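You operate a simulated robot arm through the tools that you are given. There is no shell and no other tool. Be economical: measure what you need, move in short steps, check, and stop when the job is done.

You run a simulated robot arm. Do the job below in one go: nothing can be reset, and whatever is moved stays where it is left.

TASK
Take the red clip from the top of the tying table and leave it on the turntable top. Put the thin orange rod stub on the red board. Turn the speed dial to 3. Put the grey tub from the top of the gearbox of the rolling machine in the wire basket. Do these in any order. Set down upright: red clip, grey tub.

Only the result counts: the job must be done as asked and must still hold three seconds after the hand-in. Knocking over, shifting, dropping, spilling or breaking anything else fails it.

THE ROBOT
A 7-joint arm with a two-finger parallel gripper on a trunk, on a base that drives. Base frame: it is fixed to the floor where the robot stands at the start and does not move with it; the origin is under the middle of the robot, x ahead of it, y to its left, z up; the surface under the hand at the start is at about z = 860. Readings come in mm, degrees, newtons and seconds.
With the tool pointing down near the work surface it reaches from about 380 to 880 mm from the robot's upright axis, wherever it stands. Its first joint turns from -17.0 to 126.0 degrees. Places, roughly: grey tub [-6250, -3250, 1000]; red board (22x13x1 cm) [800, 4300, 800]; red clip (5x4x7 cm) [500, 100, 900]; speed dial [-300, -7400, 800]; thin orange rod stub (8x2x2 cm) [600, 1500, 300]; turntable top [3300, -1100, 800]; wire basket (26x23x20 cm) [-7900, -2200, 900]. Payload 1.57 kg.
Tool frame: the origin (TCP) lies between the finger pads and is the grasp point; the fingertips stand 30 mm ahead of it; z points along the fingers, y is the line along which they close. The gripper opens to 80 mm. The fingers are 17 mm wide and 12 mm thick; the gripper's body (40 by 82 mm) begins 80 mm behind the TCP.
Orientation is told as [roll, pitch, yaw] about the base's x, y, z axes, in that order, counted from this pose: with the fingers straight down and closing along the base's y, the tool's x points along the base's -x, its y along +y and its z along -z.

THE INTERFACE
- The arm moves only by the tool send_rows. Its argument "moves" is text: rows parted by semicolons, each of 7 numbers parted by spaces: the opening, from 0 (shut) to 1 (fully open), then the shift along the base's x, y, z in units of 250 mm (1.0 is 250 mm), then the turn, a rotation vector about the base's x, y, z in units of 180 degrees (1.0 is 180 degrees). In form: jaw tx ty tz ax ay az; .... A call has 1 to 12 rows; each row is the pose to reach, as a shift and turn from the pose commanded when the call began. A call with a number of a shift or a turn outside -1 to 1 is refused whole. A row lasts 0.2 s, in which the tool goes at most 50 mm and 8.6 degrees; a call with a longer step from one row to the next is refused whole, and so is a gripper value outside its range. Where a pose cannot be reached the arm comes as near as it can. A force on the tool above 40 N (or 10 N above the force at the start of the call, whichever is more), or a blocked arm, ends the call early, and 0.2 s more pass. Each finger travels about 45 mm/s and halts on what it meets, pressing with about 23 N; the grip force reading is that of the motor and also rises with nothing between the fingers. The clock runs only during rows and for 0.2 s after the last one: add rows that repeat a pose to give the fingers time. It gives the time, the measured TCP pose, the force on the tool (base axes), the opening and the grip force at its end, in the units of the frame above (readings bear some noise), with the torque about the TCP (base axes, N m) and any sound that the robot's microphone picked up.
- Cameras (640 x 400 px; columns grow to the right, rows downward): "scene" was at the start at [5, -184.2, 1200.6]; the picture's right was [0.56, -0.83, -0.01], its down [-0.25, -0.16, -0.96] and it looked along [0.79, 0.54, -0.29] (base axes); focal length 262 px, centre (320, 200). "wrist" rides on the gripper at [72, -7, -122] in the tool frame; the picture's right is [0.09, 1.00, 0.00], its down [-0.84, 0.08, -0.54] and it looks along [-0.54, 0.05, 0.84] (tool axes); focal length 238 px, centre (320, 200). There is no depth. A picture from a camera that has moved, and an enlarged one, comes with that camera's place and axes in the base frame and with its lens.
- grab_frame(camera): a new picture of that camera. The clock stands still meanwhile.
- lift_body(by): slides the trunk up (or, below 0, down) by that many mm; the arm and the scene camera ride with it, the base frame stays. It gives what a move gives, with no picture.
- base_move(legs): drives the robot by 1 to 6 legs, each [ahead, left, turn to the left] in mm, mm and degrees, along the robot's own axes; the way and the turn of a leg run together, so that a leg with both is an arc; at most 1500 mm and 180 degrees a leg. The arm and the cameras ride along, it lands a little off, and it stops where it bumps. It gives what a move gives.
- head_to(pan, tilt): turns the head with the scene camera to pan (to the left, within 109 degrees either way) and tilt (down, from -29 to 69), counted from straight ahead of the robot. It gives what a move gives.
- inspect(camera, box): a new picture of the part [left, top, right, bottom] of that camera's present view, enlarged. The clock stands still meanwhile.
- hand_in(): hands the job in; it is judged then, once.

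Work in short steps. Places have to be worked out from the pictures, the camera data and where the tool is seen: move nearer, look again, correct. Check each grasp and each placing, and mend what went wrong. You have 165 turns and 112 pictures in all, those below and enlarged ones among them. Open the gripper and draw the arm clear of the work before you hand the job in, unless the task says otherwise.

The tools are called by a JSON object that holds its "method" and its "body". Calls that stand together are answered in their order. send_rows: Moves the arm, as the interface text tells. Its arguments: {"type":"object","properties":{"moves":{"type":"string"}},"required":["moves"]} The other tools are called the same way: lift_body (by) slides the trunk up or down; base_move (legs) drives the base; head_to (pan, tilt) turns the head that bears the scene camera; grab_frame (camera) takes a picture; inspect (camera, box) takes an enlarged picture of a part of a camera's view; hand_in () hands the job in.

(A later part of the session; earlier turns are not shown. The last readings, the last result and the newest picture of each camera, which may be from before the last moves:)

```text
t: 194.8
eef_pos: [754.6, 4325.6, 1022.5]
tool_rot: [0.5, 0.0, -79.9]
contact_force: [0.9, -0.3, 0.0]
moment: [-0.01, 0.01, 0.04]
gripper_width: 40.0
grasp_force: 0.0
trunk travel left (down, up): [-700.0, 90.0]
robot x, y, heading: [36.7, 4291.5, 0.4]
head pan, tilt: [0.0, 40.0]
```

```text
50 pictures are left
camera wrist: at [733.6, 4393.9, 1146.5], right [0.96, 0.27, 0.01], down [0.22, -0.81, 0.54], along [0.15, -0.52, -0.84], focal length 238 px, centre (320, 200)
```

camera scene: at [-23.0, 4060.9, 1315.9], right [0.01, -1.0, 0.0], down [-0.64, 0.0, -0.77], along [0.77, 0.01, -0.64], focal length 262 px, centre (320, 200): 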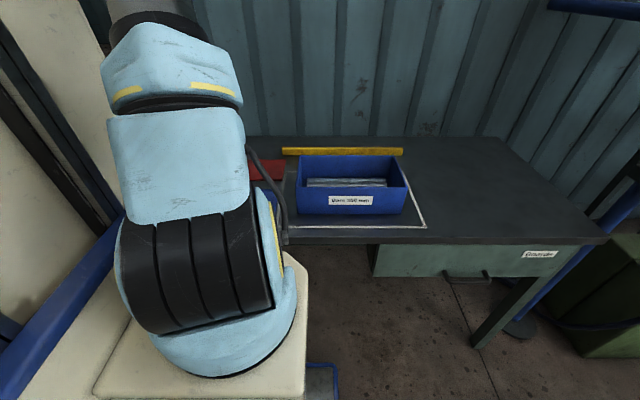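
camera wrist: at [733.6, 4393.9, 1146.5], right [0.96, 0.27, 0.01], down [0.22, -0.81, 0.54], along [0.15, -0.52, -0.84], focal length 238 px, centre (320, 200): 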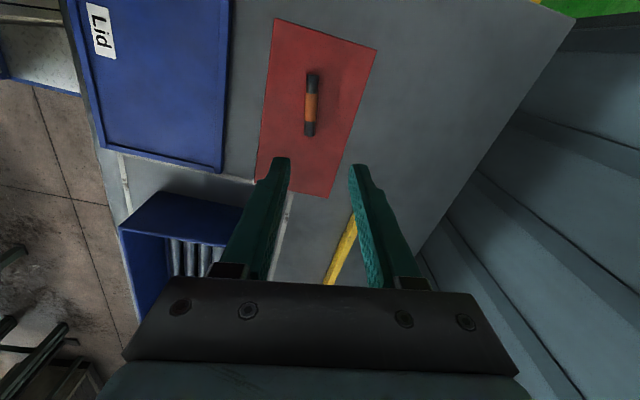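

The stub lies on the red board. I back off, retract the arm, turn to face -y and drive back down the corridor.

{"method": "base_move", "body": {"legs": [[-175, 0, 0]]}}

{"method": "send_rows", "body": {"moves": "0.5 -0.12 0.12 0.05 0 0 0; 0.5 -0.24 0.24 0.1 0 0 0; 0.5 -0.36 0.36 0.15 0 0 0; 0.5 -0.48 0.48 0.15 0 0 0; 0.5 -0.6 0.6 0.15 0 0 0; 0.5 -0.72 0.72 0.15 0 0 0; 0.5 -0.8 0.8 0.15 0 0 0"}}

{"method": "base_move", "body": {"legs": [[0, 0, -90], [1500, 0, 0], [1500, 0, 0], [1500, 0, 0], [1500, 0, 0]]}}

{"method": "head_to", "body": {"pan": -30, "tilt": 12}}

{"method": "grab_frame", "body": {"camera": "scene"}}

```text
t: 196.2
eef_pos: [576.9, 4325.6, 1023.4]
tool_rot: [0.4, 0.1, -79.8]
contact_force: [-0.4, -0.4, 0.0]
moment: [0.0, 0.04, 0.0]
gripper_width: 40.0
grasp_force: 0.1
trunk travel left (down, up): [-700.0, 90.0]
robot x, y, heading: [-139.7, 4289.3, 0.5]
head pan, tilt: [0.0, 40.0]
```

```text
t: 197.8
eef_pos: [381.4, 4519.2, 1062.0]
tool_rot: [0.5, 0.3, -80.2]
contact_force: [-0.5, -0.7, 0.7]
moment: [-0.04, -0.02, 0.03]
gripper_width: 40.0
grasp_force: 0.1
trunk travel left (down, up): [-700.0, 90.0]
robot x, y, heading: [-137.5, 4288.7, 0.5]
head pan, tilt: [0.0, 40.0]
```

```text
t: 230.1
eef_pos: [131.7, -2216.6, 1060.7]
tool_rot: [0.3, 0.3, -169.6]
contact_force: [1.1, 0.6, -0.2]
moment: [0.02, 0.01, 0.02]
gripper_width: 40.2
grasp_force: 0.0
trunk travel left (down, up): [-700.0, 90.0]
robot x, y, heading: [-108.2, -1694.8, -89.1]
head pan, tilt: [0.0, 40.0]
```

```text
t: 231.1
eef_pos: [132.6, -2217.1, 1060.2]
tool_rot: [0.3, 0.1, -169.7]
contact_force: [0.0, 0.6, -0.7]
moment: [-0.02, 0.03, -0.01]
gripper_width: 39.8
grasp_force: 0.1
trunk travel left (down, up): [-700.0, 90.0]
robot x, y, heading: [-104.8, -1694.7, -89.2]
head pan, tilt: [-30.0, 12.0]
```

```text
49 pictures are left
camera scene: at [-383.8, -1702.6, 1359.6], right [-0.87, 0.49, 0.0], down [0.1, 0.19, -0.98], along [-0.48, -0.85, -0.21], focal length 262 px, centre (320, 200)
```

scene: 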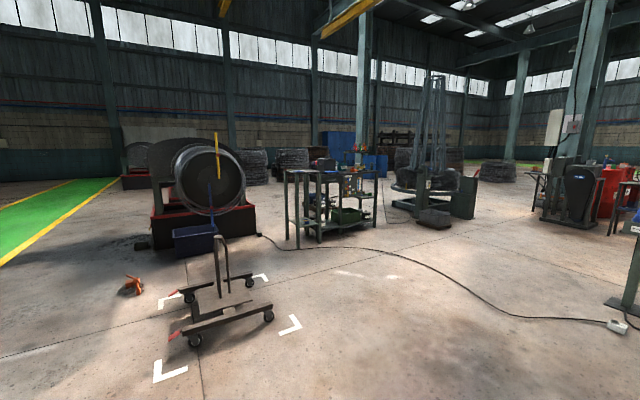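

The floor is open: the drum machine ahead is where the dial should be. I pass to the +x side of the trolley and the orange item on the floor, driving to about [550,-5900].

{"method": "base_move", "body": {"legs": [[700, 0, 0], [0, 660, 0], [1500, 0, -1], [1500, 0, 0], [500, 0, 0]]}}

{"method": "head_to", "body": {"pan": -15, "tilt": 15}}

{"method": "grab_frame", "body": {"camera": "scene"}}

```text
t: 254.8
eef_pos: [810.8, -6426.0, 1059.8]
tool_rot: [0.4, 0.1, -170.1]
contact_force: [-0.5, 0.3, -0.9]
moment: [0.01, 0.0, -0.02]
gripper_width: 40.2
grasp_force: 0.1
trunk travel left (down, up): [-700.0, 90.0]
robot x, y, heading: [581.6, -5905.6, -89.6]
head pan, tilt: [-30.0, 12.0]
```

```text
t: 255.6
eef_pos: [810.1, -6427.4, 1060.8]
tool_rot: [0.3, 0.1, -170.2]
contact_force: [0.4, 0.3, -0.2]
moment: [0.01, -0.01, 0.01]
gripper_width: 39.9
grasp_force: 0.0
trunk travel left (down, up): [-700.0, 90.0]
robot x, y, heading: [580.7, -5904.2, -89.9]
head pan, tilt: [-15.0, 15.0]
```

```text
48 pictures are left
camera scene: at [322.1, -5917.1, 1354.9], right [-0.97, 0.26, 0.0], down [0.07, 0.25, -0.97], along [-0.25, -0.93, -0.26], focal length 262 px, centre (320, 200)
```

scene: 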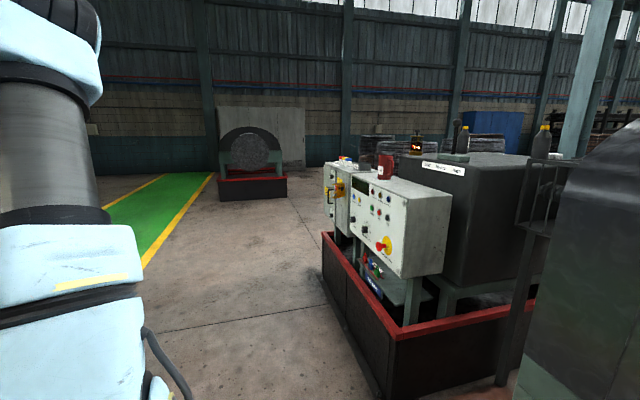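

A control panel is in view facing toward +x; I enlarge it.

{"method": "inspect", "body": {"camera": "scene", "box": [300, 140, 460, 240]}}

```text
4.00 times, centred on (380, 190) of scene
camera zoom: at [322.1, -5917.1, 1354.9], right [-0.97, 0.26, 0.0], down [0.07, 0.25, -0.97], along [-0.25, -0.93, -0.26], focal length 1050 px, centre (80, 240)
```

zoom: 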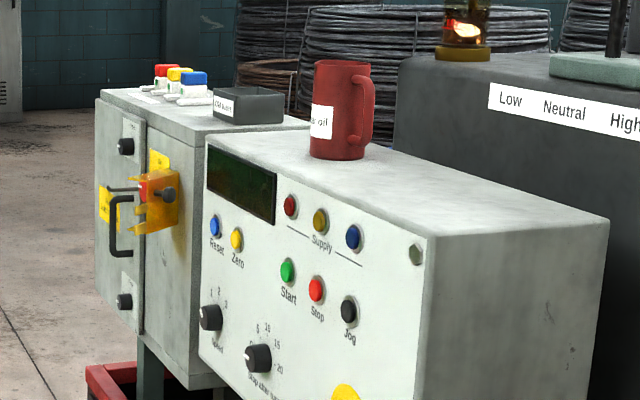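

The "Speed" dial with marks 1-2-3 sits at about [-291,-7398,800] on a panel facing +x. I drive to y≈-7250 and turn to face -x.

{"method": "base_move", "body": {"legs": [[1345, 0, 0], [0, 0, -90]]}}

{"method": "head_to", "body": {"pan": 5, "tilt": 25}}

{"method": "grab_frame", "body": {"camera": "scene"}}

```text
t: 266.1
eef_pos: [59.3, -7475.0, 1060.0]
tool_rot: [0.3, 0.1, 99.8]
contact_force: [0.2, 0.0, 0.0]
moment: [0.04, 0.0, 0.0]
gripper_width: 40.1
grasp_force: 0.0
trunk travel left (down, up): [-700.0, 90.0]
robot x, y, heading: [585.2, -7243.2, -179.8]
head pan, tilt: [-15.0, 15.0]
```

```text
t: 266.9
eef_pos: [59.4, -7473.4, 1060.0]
tool_rot: [0.2, 0.1, 99.8]
contact_force: [0.8, -0.1, 1.2]
moment: [0.02, 0.0, -0.01]
gripper_width: 40.1
grasp_force: 0.1
trunk travel left (down, up): [-700.0, 90.0]
robot x, y, heading: [580.7, -7237.7, -179.5]
head pan, tilt: [5.0, 25.0]
```

```text
46 pictures are left
camera scene: at [565.2, -7017.6, 1338.8], right [-0.09, 1.0, 0.0], down [0.42, 0.04, -0.91], along [-0.9, -0.08, -0.42], focal length 262 px, centre (320, 200)
```

scene: 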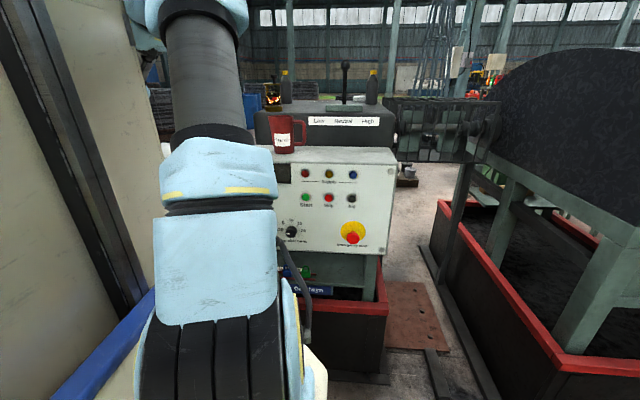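

The arm hides the dial. I lower the trunk 200 mm and pitch the fingers forward (toward -x) while moving out, to look at the dial with the wrist camera.

{"method": "lift_body", "body": {"by": -200}}

{"method": "send_rows", "body": {"moves": "0.9 -0.06 0.02 0 0 0.0455 0; 0.9 -0.12 0.05 0 0 0.091 0; 0.9 -0.18 0.08 0 0 0.1365 0; 0.9 -0.24 0.1 0 0 0.182 0; 0.9 -0.3 0.13 0 0 0.2275 0; 0.9 -0.36 0.16 0 0 0.273 0; 0.9 -0.42 0.18 0 0 0.3185 0; 0.9 -0.48 0.21 0 0 0.364 0; 0.9 -0.54 0.24 0 0 0.4095 0; 0.9 -0.6 0.26 0 0 0.455 0; 0.9 -0.66 0.29 0 0 0.5 0; 0.9 -0.66 0.29 0 0 0.5 0"}}

{"method": "grab_frame", "body": {"camera": "wrist"}}

```text
t: 269.1
eef_pos: [58.7, -7472.4, 858.1]
tool_rot: [0.2, 0.1, 99.8]
contact_force: [-0.6, 0.4, 0.4]
moment: [0.0, 0.0, 0.01]
gripper_width: 39.6
grasp_force: 0.1
trunk travel left (down, up): [-500.0, 290.0]
robot x, y, heading: [582.9, -7240.6, -180.1]
head pan, tilt: [5.0, 25.0]
```

```text
t: 271.7
eef_pos: [-100.2, -7403.9, 951.4]
tool_rot: [83.4, -11.8, 91.1]
contact_force: [0.3, 0.1, -5.4]
moment: [-0.01, 0.49, 0.01]
gripper_width: 72.1
grasp_force: 0.0
out of reach, approached as far as the arm can: row 4, 5, 6, 7, 8, 9, 10, 11, 12
trunk travel left (down, up): [-500.0, 290.0]
robot x, y, heading: [584.6, -7241.7, -179.8]
head pan, tilt: [5.0, 25.0]
```

```text
45 pictures are left
camera wrist: at [23.3, -7474.6, 945.0], right [-0.11, -0.3, 0.95], down [0.51, 0.8, 0.31], along [-0.85, 0.52, 0.07], focal length 238 px, centre (320, 200)
```

wrist: 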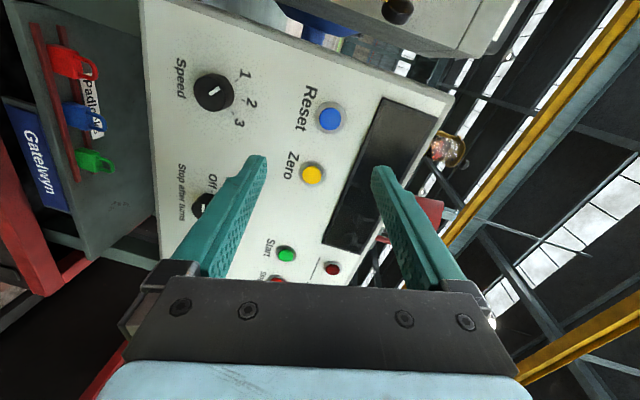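

The wrist camera shows the Speed knob and its labels 1-2-3 (picture's right is up). I enlarge it to read its pointer.

{"method": "inspect", "body": {"camera": "wrist", "box": [165, 55, 265, 118]}}

```text
6.35 times, centred on (215, 86) of wrist
camera zoom: at [23.3, -7474.6, 945.0], right [-0.11, -0.3, 0.95], down [0.51, 0.8, 0.31], along [-0.85, 0.52, 0.07], focal length 1513 px, centre (987, 921)
```

zoom: 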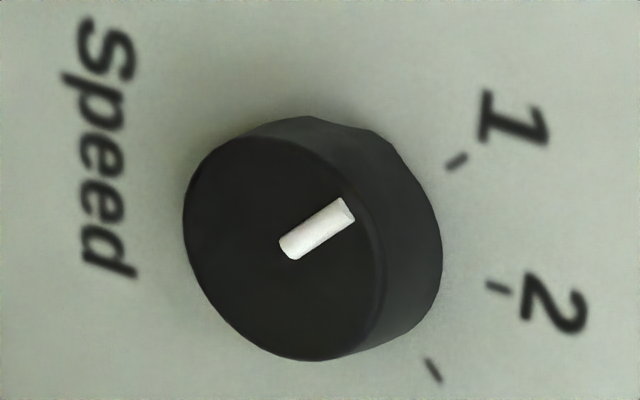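

The pointer is at 1; ticks 1/2/3 sit at about -45°/0°/+45°, so the knob must go 90° clockwise (rotation about -x). Knob centre ≈ [y -7386, z 796], panel x≈-300. I lower the trunk 250 mm and level the tool, bringing it to knob height well in front.

{"method": "lift_body", "body": {"by": -250}}

{"method": "send_rows", "body": {"moves": "0.9 0.05 0 0.1 0 0.017 0; 0.9 0.1 0.02 0.2 0 0.034 0; 0.9 0.15 0.04 0.3 0 0.034 0; 0.9 0.15 0.07 0.39 0 0.034 0; 0.9 0.15 0.07 0.39 0 0.034 0"}}

```text
t: 274.3
eef_pos: [-99.9, -7406.7, 692.9]
tool_rot: [82.0, -11.5, 91.7]
contact_force: [1.1, -0.5, 0.0]
moment: [0.01, 0.03, 0.01]
gripper_width: 72.1
grasp_force: 0.0
trunk travel left (down, up): [-250.0, 540.0]
robot x, y, heading: [580.9, -7242.6, -180.1]
head pan, tilt: [5.0, 25.0]
```

```text
t: 275.5
eef_pos: [-62.3, -7388.4, 790.5]
tool_rot: [88.3, -11.6, 90.4]
contact_force: [0.3, -0.2, -0.2]
moment: [0.02, -0.02, 0.03]
gripper_width: 72.1
grasp_force: 0.0
out of reach, approached as far as the arm can: row 3
trunk travel left (down, up): [-250.0, 540.0]
robot x, y, heading: [579.3, -7243.8, -179.9]
head pan, tilt: [5.0, 25.0]
```

The tool is level at knob height. I test-roll it +80° about x (camera swings below) to take the starting grip angle.

{"method": "send_rows", "body": {"moves": "0.9 0 0 0 0.045 0 0; 0.9 0 0 0 0.09 0 0; 0.9 0 0 0 0.135 0 0; 0.9 0 0 0 0.18 0 0; 0.9 0 0 0 0.225 0 0; 0.9 0 0 0 0.27 0 0; 0.9 0 0 0 0.315 0 0; 0.9 0 0 0 0.36 0 0; 0.9 0 0 0 0.405 0 0; 0.9 0 0 0 0.43 0 0; 0.9 0 0 0 0.43 0 0"}}

{"method": "grab_frame", "body": {"camera": "wrist"}}

```text
t: 277.9
eef_pos: [-71.6, -7378.7, 783.7]
tool_rot: [42.8, -88.7, 134.5]
contact_force: [0.2, 0.1, -0.9]
moment: [0.03, -0.01, 0.01]
gripper_width: 71.7
grasp_force: 0.1
trunk travel left (down, up): [-250.0, 540.0]
robot x, y, heading: [581.5, -7243.8, -179.8]
head pan, tilt: [5.0, 25.0]
```

```text
43 pictures are left
camera wrist: at [51.9, -7379.8, 714.1], right [-0.05, -1.0, -0.08], down [0.52, -0.09, 0.85], along [-0.85, 0.0, 0.53], focal length 238 px, centre (320, 200)
```

wrist: 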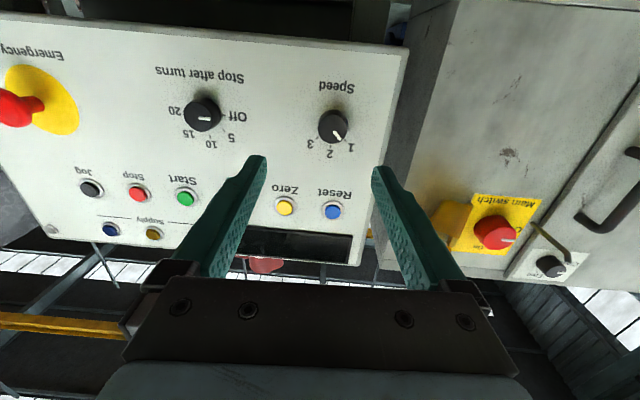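

Both views fix the knob's face centre at [-271,-7387,799]. I drive 110 mm closer, then align the TCP at that height and y.

{"method": "base_move", "body": {"legs": [[110, 0, 0]]}}

{"method": "send_rows", "body": {"moves": "0.9 0 -0.015 0.03 0 0 0; 0.9 0 -0.033 0.06 0 0 0; 0.9 0 -0.033 0.06 0 0 0"}}

{"method": "grab_frame", "body": {"camera": "wrist"}}

```text
t: 279.1
eef_pos: [-180.9, -7378.4, 783.6]
tool_rot: [43.9, -88.6, 133.3]
contact_force: [-1.0, 0.3, -0.1]
moment: [-0.03, 0.02, -0.02]
gripper_width: 72.0
grasp_force: 0.0
trunk travel left (down, up): [-250.0, 540.0]
robot x, y, heading: [468.4, -7243.0, -179.8]
head pan, tilt: [5.0, 25.0]
```

```text
t: 279.9
eef_pos: [-189.1, -7378.6, 790.3]
tool_rot: [20.2, -88.2, 155.9]
contact_force: [0.2, 0.5, -0.4]
moment: [0.04, 0.01, 0.0]
gripper_width: 71.9
grasp_force: 0.0
trunk travel left (down, up): [-250.0, 540.0]
robot x, y, heading: [468.8, -7244.7, -179.8]
head pan, tilt: [5.0, 25.0]
```

```text
42 pictures are left
camera wrist: at [-64.7, -7381.8, 722.2], right [-0.07, -0.99, -0.08], down [0.51, -0.1, 0.85], along [-0.86, 0.01, 0.52], focal length 238 px, centre (320, 200)
```

wrist: 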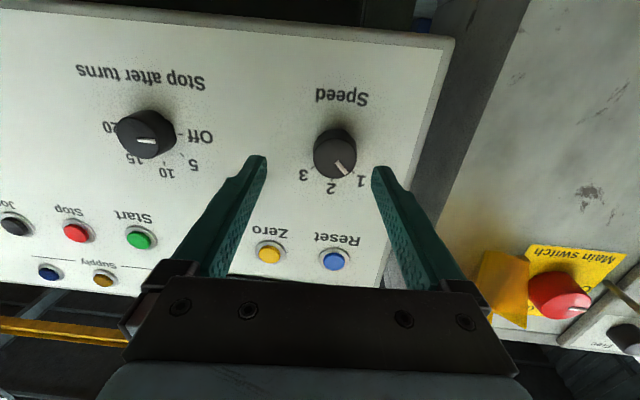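

The TCP is still 9 mm off in y and 7 mm low, with a 3.5° yaw error. I correct these.

{"method": "send_rows", "body": {"moves": "0.9 0 -0.02 0.014 0 0 0.01; 0.9 0 -0.036 0.028 0 0 0.02; 0.9 0 -0.036 0.028 0 0 0.02; 0.9 0 -0.036 0.028 0 0 0.02"}}

```text
t: 281.1
eef_pos: [-195.5, -7382.6, 794.4]
tool_rot: [16.8, -87.5, 162.0]
contact_force: [0.3, -0.1, -0.2]
moment: [-0.01, -0.01, -0.02]
gripper_width: 71.9
grasp_force: 0.1
trunk travel left (down, up): [-250.0, 540.0]
robot x, y, heading: [474.1, -7244.8, -179.9]
head pan, tilt: [5.0, 25.0]
stopped in row 4: the arm was blocked; the commanded pose is now the measured one
```

Close to a joint limit here, but nearly aligned. I advance 35 mm while trimming y and z, and check.

{"method": "send_rows", "body": {"moves": "0.9 -0.05 -0.008 0.004 0 0 0; 0.9 -0.1 -0.016 0.01 0 0 0; 0.9 -0.14 -0.02 0.012 0 0 0; 0.9 -0.14 -0.02 0.012 0 0 0"}}

{"method": "grab_frame", "body": {"camera": "wrist"}}

```text
t: 282.1
eef_pos: [-221.7, -7392.8, 802.6]
tool_rot: [23.1, -88.1, 156.4]
contact_force: [-0.3, 1.4, 0.9]
moment: [-0.01, -0.01, 0.0]
gripper_width: 71.9
grasp_force: 0.2
trunk travel left (down, up): [-250.0, 540.0]
robot x, y, heading: [475.8, -7241.5, -180.0]
head pan, tilt: [5.0, 25.0]
```

```text
41 pictures are left
camera wrist: at [-98.2, -7389.5, 734.2], right [-0.01, -1.0, -0.08], down [0.52, -0.07, 0.85], along [-0.86, -0.04, 0.51], focal length 238 px, centre (320, 200)
```

wrist: 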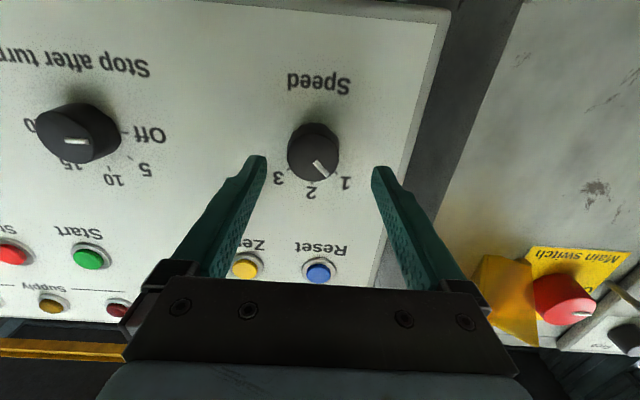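

Orientation is good now; the knob centre is at about [y -7388, z 796]. I advance 30 mm with that trim so the fingers straddle the knob.

{"method": "send_rows", "body": {"moves": "0.9 -0.04 0.01 -0.014 0 0 0; 0.9 -0.08 0.02 -0.028 0 0 0; 0.9 -0.12 0.02 -0.028 0 0 0; 0.9 -0.12 0.02 -0.028 0 0 0"}}

{"method": "grab_frame", "body": {"camera": "wrist"}}

```text
t: 283.1
eef_pos: [-253.8, -7387.0, 795.5]
tool_rot: [22.7, -88.1, 156.6]
contact_force: [-0.1, 0.0, 0.5]
moment: [0.01, -0.03, 0.0]
gripper_width: 72.0
grasp_force: 0.1
trunk travel left (down, up): [-250.0, 540.0]
robot x, y, heading: [473.8, -7243.0, -179.7]
head pan, tilt: [5.0, 25.0]
```

```text
40 pictures are left
camera wrist: at [-129.0, -7383.7, 727.0], right [-0.01, -1.0, -0.08], down [0.52, -0.07, 0.85], along [-0.86, -0.03, 0.52], focal length 238 px, centre (320, 200)
```

wrist: 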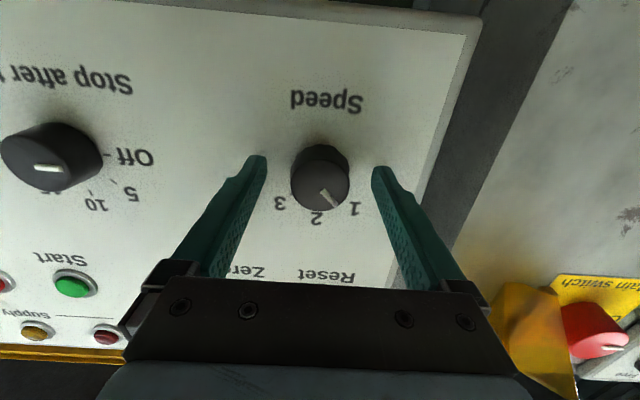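

TCP is exactly on the knob axis with ~15 mm overlap. I close on the knob.

{"method": "send_rows", "body": {"moves": "0.6 0 0 0 0 0 0; 0.4 0 0 0 0 0 0; 0.2 0 0 0 0 0 0; 0.2 0 0 0 0 0 0; 0.2 0 0 0 0 0 0"}}

{"method": "grab_frame", "body": {"camera": "wrist"}}

```text
t: 284.3
eef_pos: [-252.1, -7388.6, 794.5]
tool_rot: [22.4, -88.2, 157.1]
contact_force: [-2.4, -5.5, 0.0]
moment: [0.03, -0.09, 0.19]
gripper_width: 40.7
grasp_force: 40.2
trunk travel left (down, up): [-250.0, 540.0]
robot x, y, heading: [474.1, -7242.6, -179.6]
head pan, tilt: [5.0, 25.0]
```

```text
39 pictures are left
camera wrist: at [-128.8, -7384.2, 727.0], right [-0.01, -1.0, -0.08], down [0.52, -0.07, 0.85], along [-0.86, -0.04, 0.51], focal length 238 px, centre (320, 200)
```

wrist: 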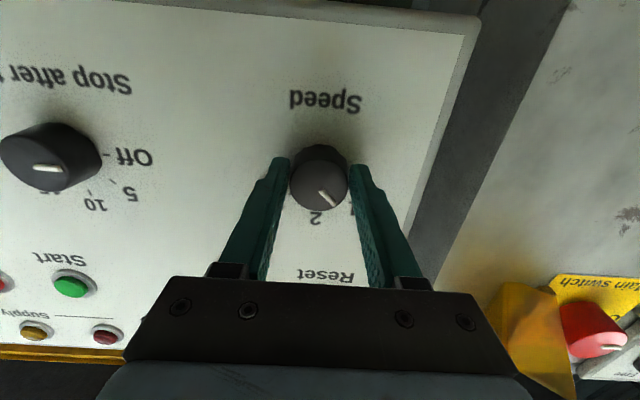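

The knob is gripped at 40.7 mm. I turn clockwise (about -x) by 45° first and check.

{"method": "send_rows", "body": {"moves": "0.2 0 0 0 -0.042 0 0; 0.2 0 0 0 -0.084 0 0; 0.2 0 0 0 -0.126 0 0; 0.2 0 0 0 -0.168 0 0; 0.2 0 0 0 -0.21 0 0; 0.2 0 0 0 -0.25 0 0; 0.2 0 0 0 -0.25 0 0"}}

{"method": "grab_frame", "body": {"camera": "wrist"}}

```text
t: 285.5
eef_pos: [-253.4, -7391.3, 796.1]
tool_rot: [87.4, -52.8, 93.0]
contact_force: [-6.8, -4.7, 0.1]
moment: [0.0, -0.4, 0.41]
gripper_width: 40.5
grasp_force: 44.5
trunk travel left (down, up): [-250.0, 540.0]
robot x, y, heading: [472.1, -7241.6, -179.7]
head pan, tilt: [5.0, 25.0]
stopped in row 6: the force on the tool passed its limit at 42 N (the readings are from after the stop); the commanded pose is now the measured one
```

```text
38 pictures are left
camera wrist: at [-128.5, -7427.7, 738.6], right [0.0, -0.85, 0.53], down [0.51, 0.45, 0.73], along [-0.86, 0.27, 0.44], focal length 238 px, centre (320, 200)
```

wrist: 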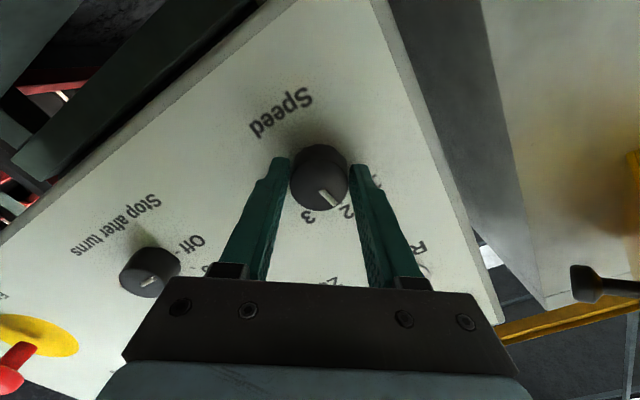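

The knob follows (near 2). I continue in smaller increments with a slight recentering.

{"method": "send_rows", "body": {"moves": "0.2 0 0.006 0 -0.03 0 0; 0.2 0 0.01 0 -0.06 0 0; 0.2 0 0.01 0 -0.09 0 0; 0.2 0 0.01 0 -0.12 0 0; 0.2 0 0.01 0 -0.15 0 0; 0.2 0 0.01 0 -0.15 0 0"}}

{"method": "grab_frame", "body": {"camera": "wrist"}}

```text
t: 286.5
eef_pos: [-253.4, -7390.9, 798.3]
tool_rot: [88.8, -33.1, 92.5]
contact_force: [-7.1, -3.8, 1.2]
moment: [0.04, -0.21, 0.7]
gripper_width: 40.6
grasp_force: 45.3
trunk travel left (down, up): [-250.0, 540.0]
robot x, y, heading: [473.6, -7246.2, -179.9]
head pan, tilt: [5.0, 25.0]
stopped in row 4: the force on the tool passed its limit at 41 N (the readings are from after the stop); the commanded pose is now the measured one
```

```text
37 pictures are left
camera wrist: at [-127.8, -7444.5, 755.2], right [0.01, -0.62, 0.78], down [0.51, 0.67, 0.53], along [-0.86, 0.4, 0.32], focal length 238 px, centre (320, 200)
```

wrist: 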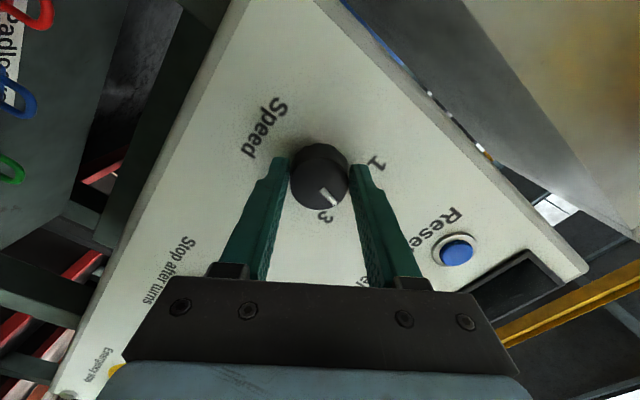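

About 55° done. I continue the remaining 35° in slower rows.

{"method": "send_rows", "body": {"moves": "0.2 0 0.004 0 -0.016 0 0; 0.2 0 0.008 0 -0.032 0 0; 0.2 0 0.008 0 -0.048 0 0; 0.2 0 0.008 0 -0.064 0 0; 0.2 0 0.008 0 -0.08 0 0; 0.2 0 0.008 0 -0.096 0 0; 0.2 0 0.008 0 -0.112 0 0"}}

{"method": "send_rows", "body": {"moves": "0.2 0 0 0 -0.016 0 0; 0.2 0 0 0 -0.032 0 0; 0.2 0 0 0 -0.048 0 0; 0.2 0 0 0 -0.064 0 0; 0.2 0 0 0 -0.08 0 0"}}

{"method": "grab_frame", "body": {"camera": "wrist"}}

```text
t: 287.8
eef_pos: [-252.0, -7390.6, 799.2]
tool_rot: [89.6, -17.3, 92.5]
contact_force: [-6.3, -4.7, 2.0]
moment: [0.02, -0.03, 0.48]
gripper_width: 40.3
grasp_force: 44.7
trunk travel left (down, up): [-250.0, 540.0]
robot x, y, heading: [466.5, -7241.3, -179.8]
head pan, tilt: [5.0, 25.0]
stopped in row 6: the force on the tool passed its limit at 41 N (the readings are from after the stop); the commanded pose is now the measured one
```

```text
t: 289.0
eef_pos: [-251.0, -7391.2, 800.3]
tool_rot: [89.3, -3.4, 92.5]
contact_force: [-5.8, -11.1, -14.5]
moment: [-0.08, 0.04, 0.33]
gripper_width: 40.7
grasp_force: 44.9
out of reach, approached as far as the arm can: row 5
trunk travel left (down, up): [-250.0, 540.0]
robot x, y, heading: [473.5, -7245.5, -179.9]
head pan, tilt: [5.0, 25.0]
```

```text
36 pictures are left
camera wrist: at [-126.3, -7457.8, 791.0], right [-0.01, -0.15, 0.99], down [0.5, 0.85, 0.13], along [-0.86, 0.5, 0.07], focal length 238 px, centre (320, 200)
```

wrist: 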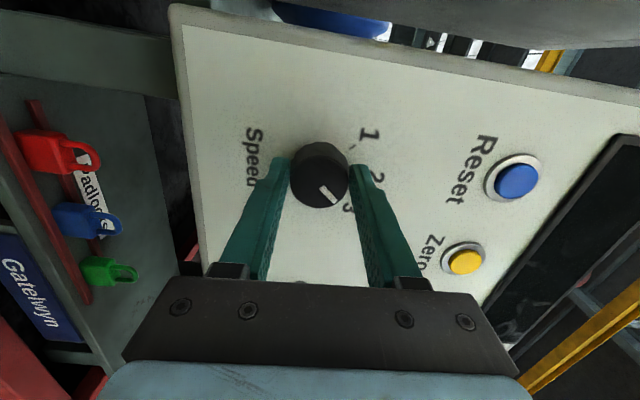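

About 85° turned. I open the jaws, draw back 60 mm and read the pointer.

{"method": "send_rows", "body": {"moves": "0.5 0 0 0 0 0 0; 0.8 0 0 0 0 0 0; 0.9 0 0 0 0 0 0; 0.9 0.06 0 0 0 0 0; 0.9 0.15 0 0 0 0 0; 0.9 0.24 0 0 0 0 0; 0.9 0.24 0 0 0 0 0"}}

{"method": "inspect", "body": {"camera": "wrist", "box": [230, 80, 390, 180]}}

```text
t: 290.6
eef_pos: [-190.4, -7388.9, 803.7]
tool_rot: [90.2, -3.1, 92.3]
contact_force: [0.4, 0.0, 0.8]
moment: [-0.02, -0.01, -0.03]
gripper_width: 71.9
grasp_force: 0.0
trunk travel left (down, up): [-250.0, 540.0]
robot x, y, heading: [476.0, -7246.2, -179.6]
head pan, tilt: [5.0, 25.0]
```

```text
4.00 times, centred on (310, 130) of wrist
camera zoom: at [-65.9, -7456.7, 793.2], right [0.01, -0.14, 0.99], down [0.51, 0.85, 0.12], along [-0.86, 0.5, 0.08], focal length 953 px, centre (360, 480)
```

zoom: 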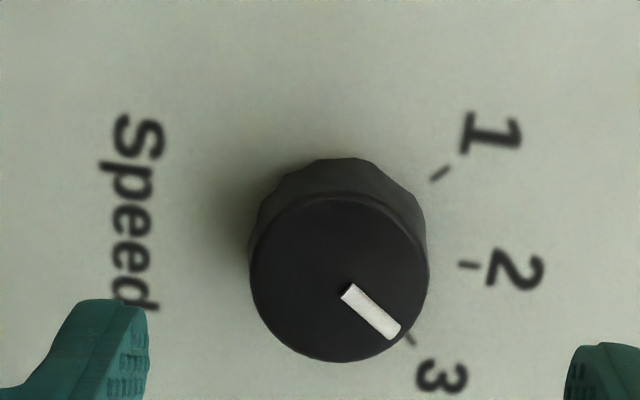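

The pointer reads about 38° versus the 3-tick at 45°: about 7° short. I roll back 36°, regrip and add the remainder.

{"method": "send_rows", "body": {"moves": "0.9 0 0 0 0.04 0 0; 0.9 0 0 0 0.08 0 0; 0.9 0 0 0 0.12 0 0; 0.9 0 0 0 0.16 0 0; 0.9 0 0 0 0.2 0 0; 0.9 0 0.004 -0.016 0.2 0 0; 0.9 0 0.004 -0.016 0.2 0 0"}}

{"method": "send_rows", "body": {"moves": "0.9 -0.08 0 0 0 0 0; 0.9 -0.16 0 0 0 0 0; 0.9 -0.24 0 0 0 0 0; 0.9 -0.25 0 0 0 0 0; 0.9 -0.25 0 0 0 0 0"}}

{"method": "grab_frame", "body": {"camera": "wrist"}}

```text
t: 292.2
eef_pos: [-190.6, -7389.0, 800.4]
tool_rot: [88.5, -39.0, 93.1]
contact_force: [-0.1, 0.4, 0.0]
moment: [0.01, -0.01, 0.0]
gripper_width: 71.9
grasp_force: 0.1
trunk travel left (down, up): [-250.0, 540.0]
robot x, y, heading: [474.8, -7241.8, -179.8]
head pan, tilt: [5.0, 25.0]
```

```text
t: 293.4
eef_pos: [-254.0, -7387.4, 800.9]
tool_rot: [88.3, -38.9, 93.1]
contact_force: [0.3, -0.4, -0.1]
moment: [-0.01, 0.01, 0.0]
gripper_width: 72.2
grasp_force: 0.0
trunk travel left (down, up): [-250.0, 540.0]
robot x, y, heading: [471.8, -7248.3, -179.7]
head pan, tilt: [5.0, 25.0]
```

```text
34 pictures are left
camera wrist: at [-128.5, -7436.1, 752.2], right [0.01, -0.7, 0.72], down [0.51, 0.62, 0.6], along [-0.86, 0.36, 0.36], focal length 238 px, centre (320, 200)
```

wrist: 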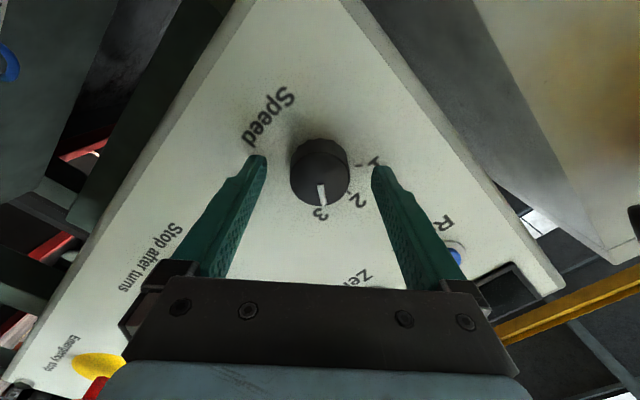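

The knob is centred between the fingers. I close and turn a further 8° clockwise, then open.

{"method": "send_rows", "body": {"moves": "0.6 0 0 0 0 0 0; 0.4 0 0 0 0 0 0; 0.2 0 0 0 0 0 0; 0.2 0 0 0 0 0 0; 0.2 0 0 0 -0.016 0 0; 0.2 0 0 0 -0.032 0 0; 0.2 0 0 0 -0.044 0 0; 0.2 0 0 0 -0.044 0 0; 0.2 0 0 0 -0.044 0 0"}}

{"method": "send_rows", "body": {"moves": "0.5 0 0 0 0 0 0; 0.8 0 0 0 0 0 0; 0.9 0 0 0 0 0 0; 0.9 0.06 0 0 0 0 0; 0.9 0.15 0 0 0 0 0; 0.9 0.24 0 0 0 0 0; 0.9 0.24 0 0 0 0 0"}}

{"method": "inspect", "body": {"camera": "wrist", "box": [230, 80, 390, 180]}}

```text
t: 295.4
eef_pos: [-253.8, -7387.9, 798.4]
tool_rot: [89.0, -31.0, 92.6]
contact_force: [13.2, 12.0, -6.6]
moment: [0.04, -0.09, -0.43]
gripper_width: 40.3
grasp_force: 44.7
trunk travel left (down, up): [-250.0, 540.0]
robot x, y, heading: [474.1, -7247.1, -179.8]
head pan, tilt: [5.0, 25.0]
```

```text
t: 297.0
eef_pos: [-193.9, -7388.1, 800.3]
tool_rot: [89.0, -31.1, 92.7]
contact_force: [-0.3, 0.3, -0.4]
moment: [-0.02, -0.01, -0.04]
gripper_width: 72.1
grasp_force: 0.0
trunk travel left (down, up): [-250.0, 540.0]
robot x, y, heading: [474.1, -7242.4, -179.8]
head pan, tilt: [5.0, 25.0]
```

```text
4.00 times, centred on (310, 130) of wrist
camera zoom: at [-68.8, -7442.9, 759.1], right [0.01, -0.59, 0.8], down [0.51, 0.7, 0.51], along [-0.86, 0.4, 0.31], focal length 953 px, centre (360, 480)
```

zoom: 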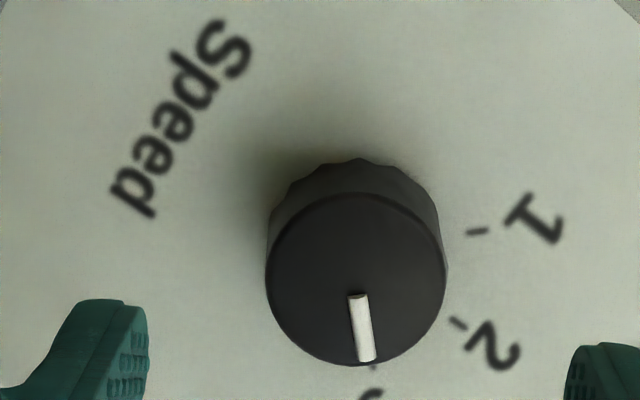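

The pointer now reads ~43°, on the 3 mark. I back away, raise the trunk, and bring the tool back to pointing down.

{"method": "base_move", "body": {"legs": [[-300, 0, 0]]}}

{"method": "lift_body", "body": {"by": 400}}

{"method": "send_rows", "body": {"moves": "0.9 0.05 -0.03 -0.05 0 -0.0455 0; 0.9 0.1 -0.06 -0.1 0 -0.091 0; 0.9 0.15 -0.09 -0.15 0 -0.1365 0; 0.9 0.2 -0.12 -0.2 0 -0.182 0; 0.9 0.25 -0.15 -0.25 0 -0.2275 0; 0.9 0.3 -0.18 -0.3 0 -0.273 0; 0.9 0.35 -0.21 -0.35 0 -0.3185 0; 0.9 0.4 -0.24 -0.4 0 -0.364 0; 0.9 0.45 -0.27 -0.45 0 -0.4095 0; 0.9 0.5 -0.3 -0.5 0 -0.455 0; 0.9 0.55 -0.33 -0.55 0 -0.5 0; 0.9 0.55 -0.33 -0.55 0 -0.5 0"}}

```text
t: 299.0
eef_pos: [104.9, -7386.4, 799.6]
tool_rot: [88.9, -31.1, 92.5]
contact_force: [0.1, 0.4, 0.8]
moment: [0.0, -0.01, -0.02]
gripper_width: 71.8
grasp_force: 0.1
trunk travel left (down, up): [-250.0, 540.0]
robot x, y, heading: [774.4, -7241.8, -179.8]
head pan, tilt: [5.0, 25.0]
```

```text
t: 302.9
eef_pos: [105.1, -7387.2, 1199.2]
tool_rot: [88.9, -31.1, 92.5]
contact_force: [0.5, 0.2, 0.3]
moment: [0.01, -0.01, -0.01]
gripper_width: 72.2
grasp_force: 0.0
trunk travel left (down, up): [-650.0, 140.0]
robot x, y, heading: [768.5, -7243.2, -179.9]
head pan, tilt: [5.0, 25.0]
```

```text
t: 305.5
eef_pos: [242.3, -7469.4, 1061.6]
tool_rot: [0.2, 2.2, 121.2]
contact_force: [0.1, 0.4, -0.4]
moment: [0.01, 0.0, 0.01]
gripper_width: 71.9
grasp_force: 0.0
trunk travel left (down, up): [-650.0, 140.0]
robot x, y, heading: [773.7, -7242.0, -180.0]
head pan, tilt: [5.0, 25.0]
```

Tool is down again. I head back north (+y) to y≈-2500 and then turn to face -x toward the rolling machine.

{"method": "base_move", "body": {"legs": [[0, 0, -90], [1500, 0, 0], [1500, 0, 0], [1500, 0, 0], [240, 0, 0], [0, 0, 90]]}}

{"method": "base_move", "body": {"legs": [[1500, 0, 0], [1500, 0, 0], [500, 0, 0]]}}

{"method": "head_to", "body": {"pan": -5, "tilt": 15}}

{"method": "grab_frame", "body": {"camera": "scene"}}

```text
t: 336.1
eef_pos: [190.4, -2720.8, 1061.9]
tool_rot: [0.2, 2.2, 122.0]
contact_force: [0.0, 0.4, 0.9]
moment: [0.02, 0.0, 0.0]
gripper_width: 72.1
grasp_force: 0.1
trunk travel left (down, up): [-650.0, 140.0]
robot x, y, heading: [719.9, -2485.1, -179.0]
head pan, tilt: [5.0, 25.0]
```

```text
t: 353.1
eef_pos: [-3316.2, -2755.2, 1062.2]
tool_rot: [0.2, 2.2, 121.2]
contact_force: [-0.1, -0.2, 0.1]
moment: [-0.01, 0.02, 0.01]
gripper_width: 71.9
grasp_force: 0.1
trunk travel left (down, up): [-650.0, 140.0]
robot x, y, heading: [-2784.8, -2530.9, -180.0]
head pan, tilt: [5.0, 25.0]
```

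```text
t: 353.8
eef_pos: [-3316.5, -2754.8, 1062.2]
tool_rot: [0.3, 2.1, 121.2]
contact_force: [0.4, -0.4, 0.6]
moment: [0.0, -0.03, 0.01]
gripper_width: 72.0
grasp_force: 0.1
trunk travel left (down, up): [-650.0, 140.0]
robot x, y, heading: [-2786.3, -2528.9, -180.0]
head pan, tilt: [-5.0, 15.0]
```

```text
32 pictures are left
camera scene: at [-2801.8, -2289.5, 1305.3], right [0.08, 1.0, 0.0], down [0.26, -0.02, -0.97], along [-0.96, 0.08, -0.26], focal length 262 px, centre (320, 200)
```

scene: 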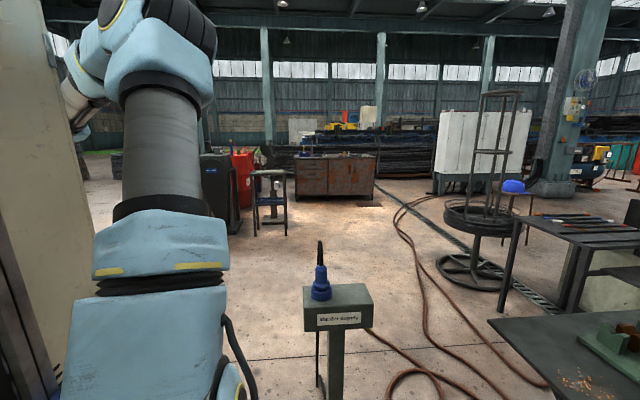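

A supply post stands close ahead on my right; I'll keep left of it. I enlarge the area of the rolling machine and the basket bench.

{"method": "inspect", "body": {"camera": "scene", "box": [190, 120, 390, 245]}}

```text
3.20 times, centred on (290, 182) of scene
camera zoom: at [-2801.8, -2289.5, 1305.3], right [0.08, 1.0, 0.0], down [0.26, -0.02, -0.97], along [-0.96, 0.08, -0.26], focal length 840 px, centre (416, 256)
```

zoom: 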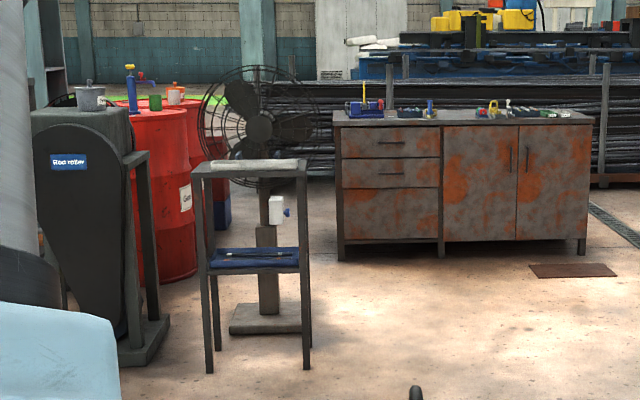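

The grey tub is on the dark gearbox at about [-6250,-3280,~1040]; a small frame stands at [-5950,-2650]. I strafe to y≈-3110 and drive to x≈-5000 for a nearer look.

{"method": "base_move", "body": {"legs": [[0, 590, 0], [1200, 0, 0], [1000, 0, 0]]}}

{"method": "head_to", "body": {"pan": 0, "tilt": 12}}

{"method": "grab_frame", "body": {"camera": "scene"}}

{"method": "grab_frame", "body": {"camera": "wrist"}}

```text
t: 367.6
eef_pos: [-5525.2, -3322.1, 1061.3]
tool_rot: [0.1, 2.2, 120.3]
contact_force: [0.4, -0.7, 0.4]
moment: [-0.01, 0.02, 0.02]
gripper_width: 71.9
grasp_force: 0.0
trunk travel left (down, up): [-650.0, 140.0]
robot x, y, heading: [-4990.0, -3102.6, 179.3]
head pan, tilt: [-5.0, 15.0]
```

```text
t: 368.3
eef_pos: [-5525.3, -3323.5, 1061.9]
tool_rot: [0.4, 2.2, 120.3]
contact_force: [0.4, 0.4, -0.6]
moment: [-0.02, -0.01, -0.01]
gripper_width: 72.0
grasp_force: 0.1
trunk travel left (down, up): [-650.0, 140.0]
robot x, y, heading: [-4995.5, -3104.6, 179.4]
head pan, tilt: [0.0, 12.0]
```

```text
30 pictures are left
camera scene: at [-5003.6, -2873.4, 1310.3], right [0.01, 1.0, 0.0], down [0.21, 0.0, -0.98], along [-0.98, 0.01, -0.21], focal length 262 px, centre (320, 200)
```

scene: 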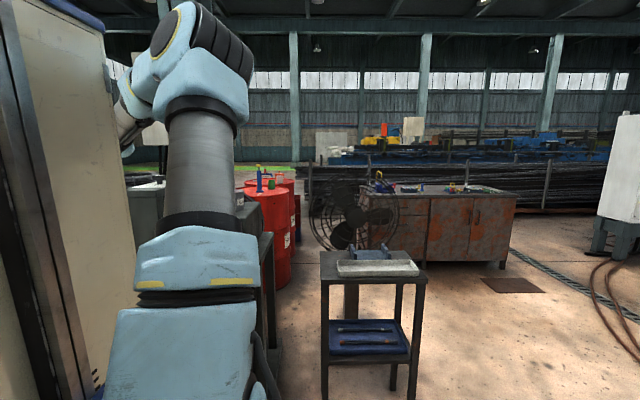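

```text
29 pictures are left
camera wrist: at [-5484.8, -3377.6, 1186.8], right [-0.81, -0.58, 0.01], down [-0.5, 0.7, 0.51], along [-0.3, 0.41, -0.86], focal length 238 px, centre (320, 200)
```

wrist: 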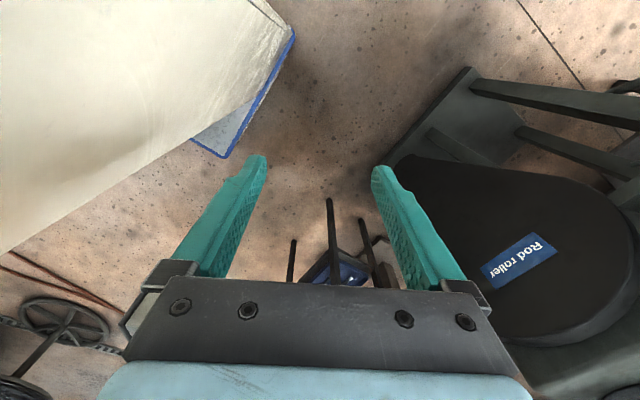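

I raise the trunk 120 mm for clearance, drive 350 mm closer and view the tub with the wrist camera.

{"method": "lift_body", "body": {"by": 120}}

{"method": "base_move", "body": {"legs": [[350, 0, 0.6]]}}

{"method": "grab_frame", "body": {"camera": "wrist"}}

```text
t: 369.8
eef_pos: [-5526.5, -3321.6, 1181.3]
tool_rot: [0.1, 2.2, 120.3]
contact_force: [-0.2, -0.1, 0.1]
moment: [0.0, 0.01, 0.03]
gripper_width: 71.8
grasp_force: 0.1
trunk travel left (down, up): [-770.0, 20.0]
robot x, y, heading: [-4992.0, -3101.0, 179.2]
head pan, tilt: [0.0, 12.0]
```

```text
t: 372.0
eef_pos: [-5869.2, -3324.7, 1182.3]
tool_rot: [0.3, 2.2, 120.8]
contact_force: [0.2, -0.3, -0.3]
moment: [-0.02, -0.03, -0.03]
gripper_width: 71.8
grasp_force: 0.1
trunk travel left (down, up): [-770.0, 20.0]
robot x, y, heading: [-5339.3, -3100.9, 179.9]
head pan, tilt: [0.0, 12.0]
```

```text
28 pictures are left
camera wrist: at [-5829.2, -3378.9, 1306.8], right [-0.81, -0.59, 0.01], down [-0.5, 0.7, 0.51], along [-0.31, 0.41, -0.86], focal length 238 px, centre (320, 200)
```

wrist: 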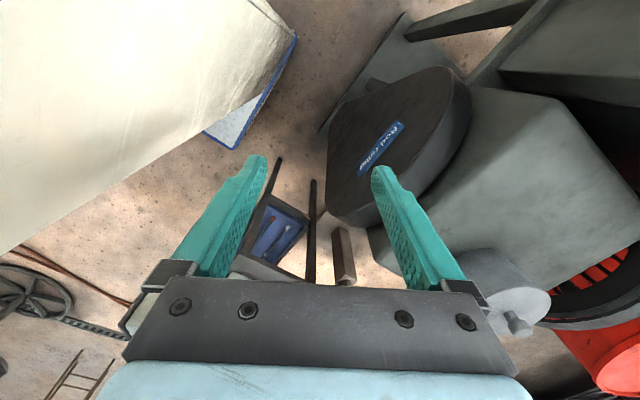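

The lidded grey tub with a knob is at about [-6280,-3287], lid z≈1050, knob top ≈1095. I drive 230 mm nearer and swing the wrist to look down on it.

{"method": "base_move", "body": {"legs": [[230, 0, 0]]}}

{"method": "send_rows", "body": {"moves": "0.9 -0.06 0.04 0.02 0 0 -0.02; 0.9 -0.12 0.08 0.04 0 0 -0.05; 0.9 -0.2 0.12 0.04 0 0 -0.08; 0.9 -0.28 0.14 0.04 0 0 -0.1; 0.9 -0.28 0.14 0.04 0 0 -0.1"}}

{"method": "grab_frame", "body": {"camera": "wrist"}}

```text
t: 373.9
eef_pos: [-6081.2, -3319.7, 1181.4]
tool_rot: [0.2, 2.2, 119.9]
contact_force: [-0.6, 0.0, 0.3]
moment: [-0.02, -0.01, -0.01]
gripper_width: 72.5
grasp_force: 0.1
trunk travel left (down, up): [-770.0, 20.0]
robot x, y, heading: [-5545.3, -3103.7, 178.8]
head pan, tilt: [0.0, 12.0]
stopped in leg 1: the robot was blocked; the commanded pose is now the measured one
```

```text
t: 375.1
eef_pos: [-6151.9, -3284.5, 1191.7]
tool_rot: [0.2, 2.2, 101.7]
contact_force: [-0.1, -0.8, -0.1]
moment: [0.01, -0.02, 0.0]
gripper_width: 72.0
grasp_force: 0.0
trunk travel left (down, up): [-770.0, 20.0]
robot x, y, heading: [-5544.1, -3106.5, 178.7]
head pan, tilt: [0.0, 12.0]
```

```text
27 pictures are left
camera wrist: at [-6131.2, -3349.5, 1316.8], right [-0.96, -0.29, 0.01], down [-0.25, 0.82, 0.51], along [-0.16, 0.49, -0.86], focal length 238 px, centre (320, 200)
```

wrist: 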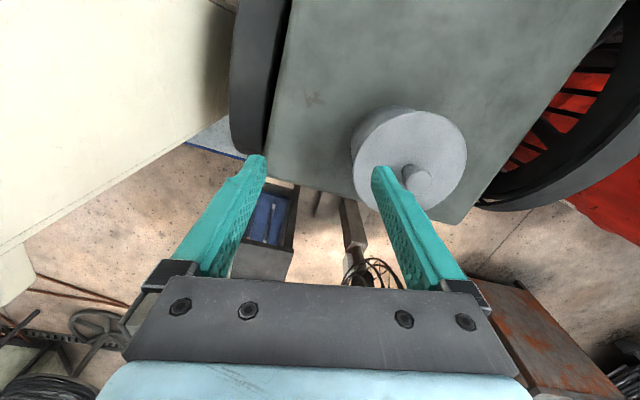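

The base touched the gearbox foot, so I ease back 12 mm; then enlarge the tub to find its knob precisely.

{"method": "base_move", "body": {"legs": [[-12, 0, 0]]}}

{"method": "inspect", "body": {"camera": "wrist", "box": [330, 90, 490, 190]}}

```text
t: 375.9
eef_pos: [-6141.0, -3284.3, 1191.3]
tool_rot: [0.2, 2.2, 101.9]
contact_force: [-0.5, 0.0, 0.8]
moment: [0.01, 0.0, 0.02]
gripper_width: 71.7
grasp_force: 0.1
trunk travel left (down, up): [-770.0, 20.0]
robot x, y, heading: [-5535.7, -3105.0, 179.0]
head pan, tilt: [0.0, 12.0]
```

```text
4.00 times, centred on (410, 140) of wrist
camera zoom: at [-6119.2, -3349.7, 1316.7], right [-0.96, -0.29, 0.01], down [-0.25, 0.82, 0.51], along [-0.16, 0.49, -0.86], focal length 953 px, centre (-40, 440)
```

zoom: 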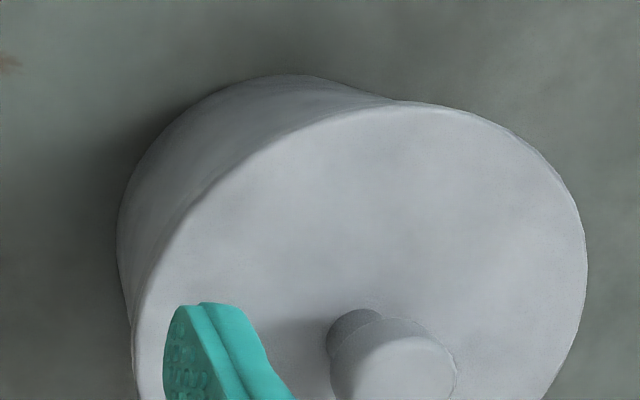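

Triangulating the knob from both views: top centre ≈ [-6261,-3280,1101], ~32 mm across; the tub body is too wide for the jaws, so I grip the knob. I move above it at TCP z 1150.

{"method": "send_rows", "body": {"moves": "0.9 -0.12 0 0 0.0122 0.0015 0; 0.9 -0.24 0.01 0 0.0122 0.0015 0; 0.9 -0.36 0.016 0 0.0122 0.0015 0; 0.9 -0.48 0.016 -0.06 0.0122 0.0015 0; 0.9 -0.48 0.016 -0.12 0.0122 0.0015 0; 0.9 -0.48 0.016 -0.12 0.0122 0.0015 0"}}

{"method": "grab_frame", "body": {"camera": "wrist"}}

```text
t: 377.3
eef_pos: [-6260.9, -3278.2, 1160.9]
tool_rot: [0.1, -0.1, 101.8]
contact_force: [0.9, -0.4, 1.2]
moment: [-0.01, -0.01, 0.03]
gripper_width: 71.9
grasp_force: 0.0
trunk travel left (down, up): [-770.0, 20.0]
robot x, y, heading: [-5535.0, -3105.4, 178.8]
head pan, tilt: [0.0, 12.0]
```

```text
25 pictures are left
camera wrist: at [-6238.8, -3349.3, 1283.5], right [-0.96, -0.3, 0.0], down [-0.25, 0.8, 0.54], along [-0.16, 0.52, -0.84], focal length 238 px, centre (320, 200)
```

wrist: 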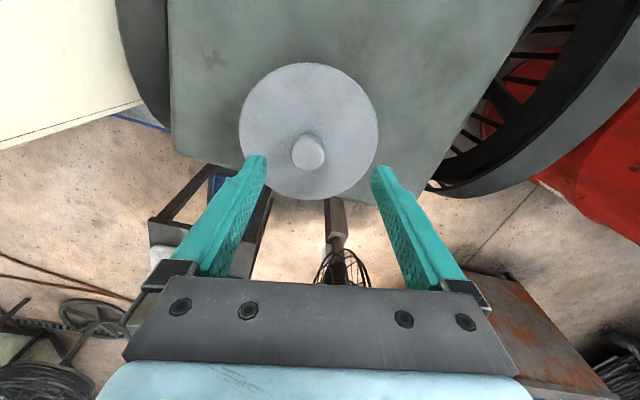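

The knob is centred at about [-6251,-3275], top ≈1096, lid ≈1042. I descend to TCP 1093 and close on it.

{"method": "send_rows", "body": {"moves": "0.9 0.04 0.012 -0.04 0 0 0; 0.9 0.04 0.012 -0.12 0 0 0; 0.9 0.04 0.012 -0.2 0 0 0; 0.9 0.04 0.012 -0.27 0 0 0; 0.9 0.04 0.012 -0.27 0 0 0"}}

{"method": "inspect", "body": {"camera": "wrist", "box": [220, 90, 420, 215]}}

```text
t: 378.1
eef_pos: [-6250.7, -3277.3, 1120.5]
tool_rot: [0.9, 0.1, 101.9]
contact_force: [3.4, 4.9, 15.7]
moment: [0.27, -0.78, 0.14]
gripper_width: 75.6
grasp_force: 2.1
trunk travel left (down, up): [-770.0, 20.0]
robot x, y, heading: [-5535.2, -3104.4, 179.0]
head pan, tilt: [0.0, 12.0]
stopped in row 4: the force on the tool passed its limit at 55 N (the readings are from after the stop); the commanded pose is now the measured one
```

```text
3.20 times, centred on (320, 152) of wrist
camera zoom: at [-6228.0, -3346.9, 1242.9], right [-0.96, -0.3, 0.01], down [-0.24, 0.8, 0.54], along [-0.17, 0.51, -0.84], focal length 763 px, centre (320, 352)
```

zoom: 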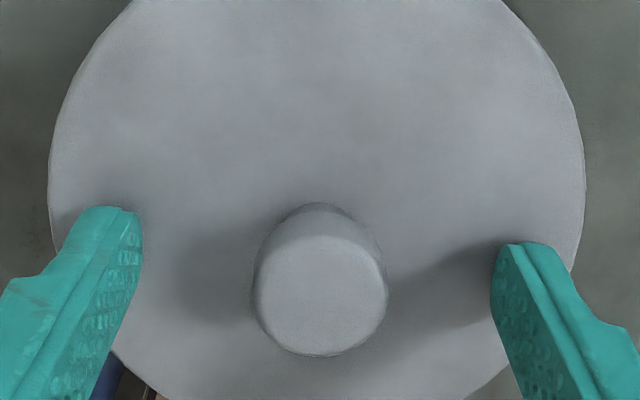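

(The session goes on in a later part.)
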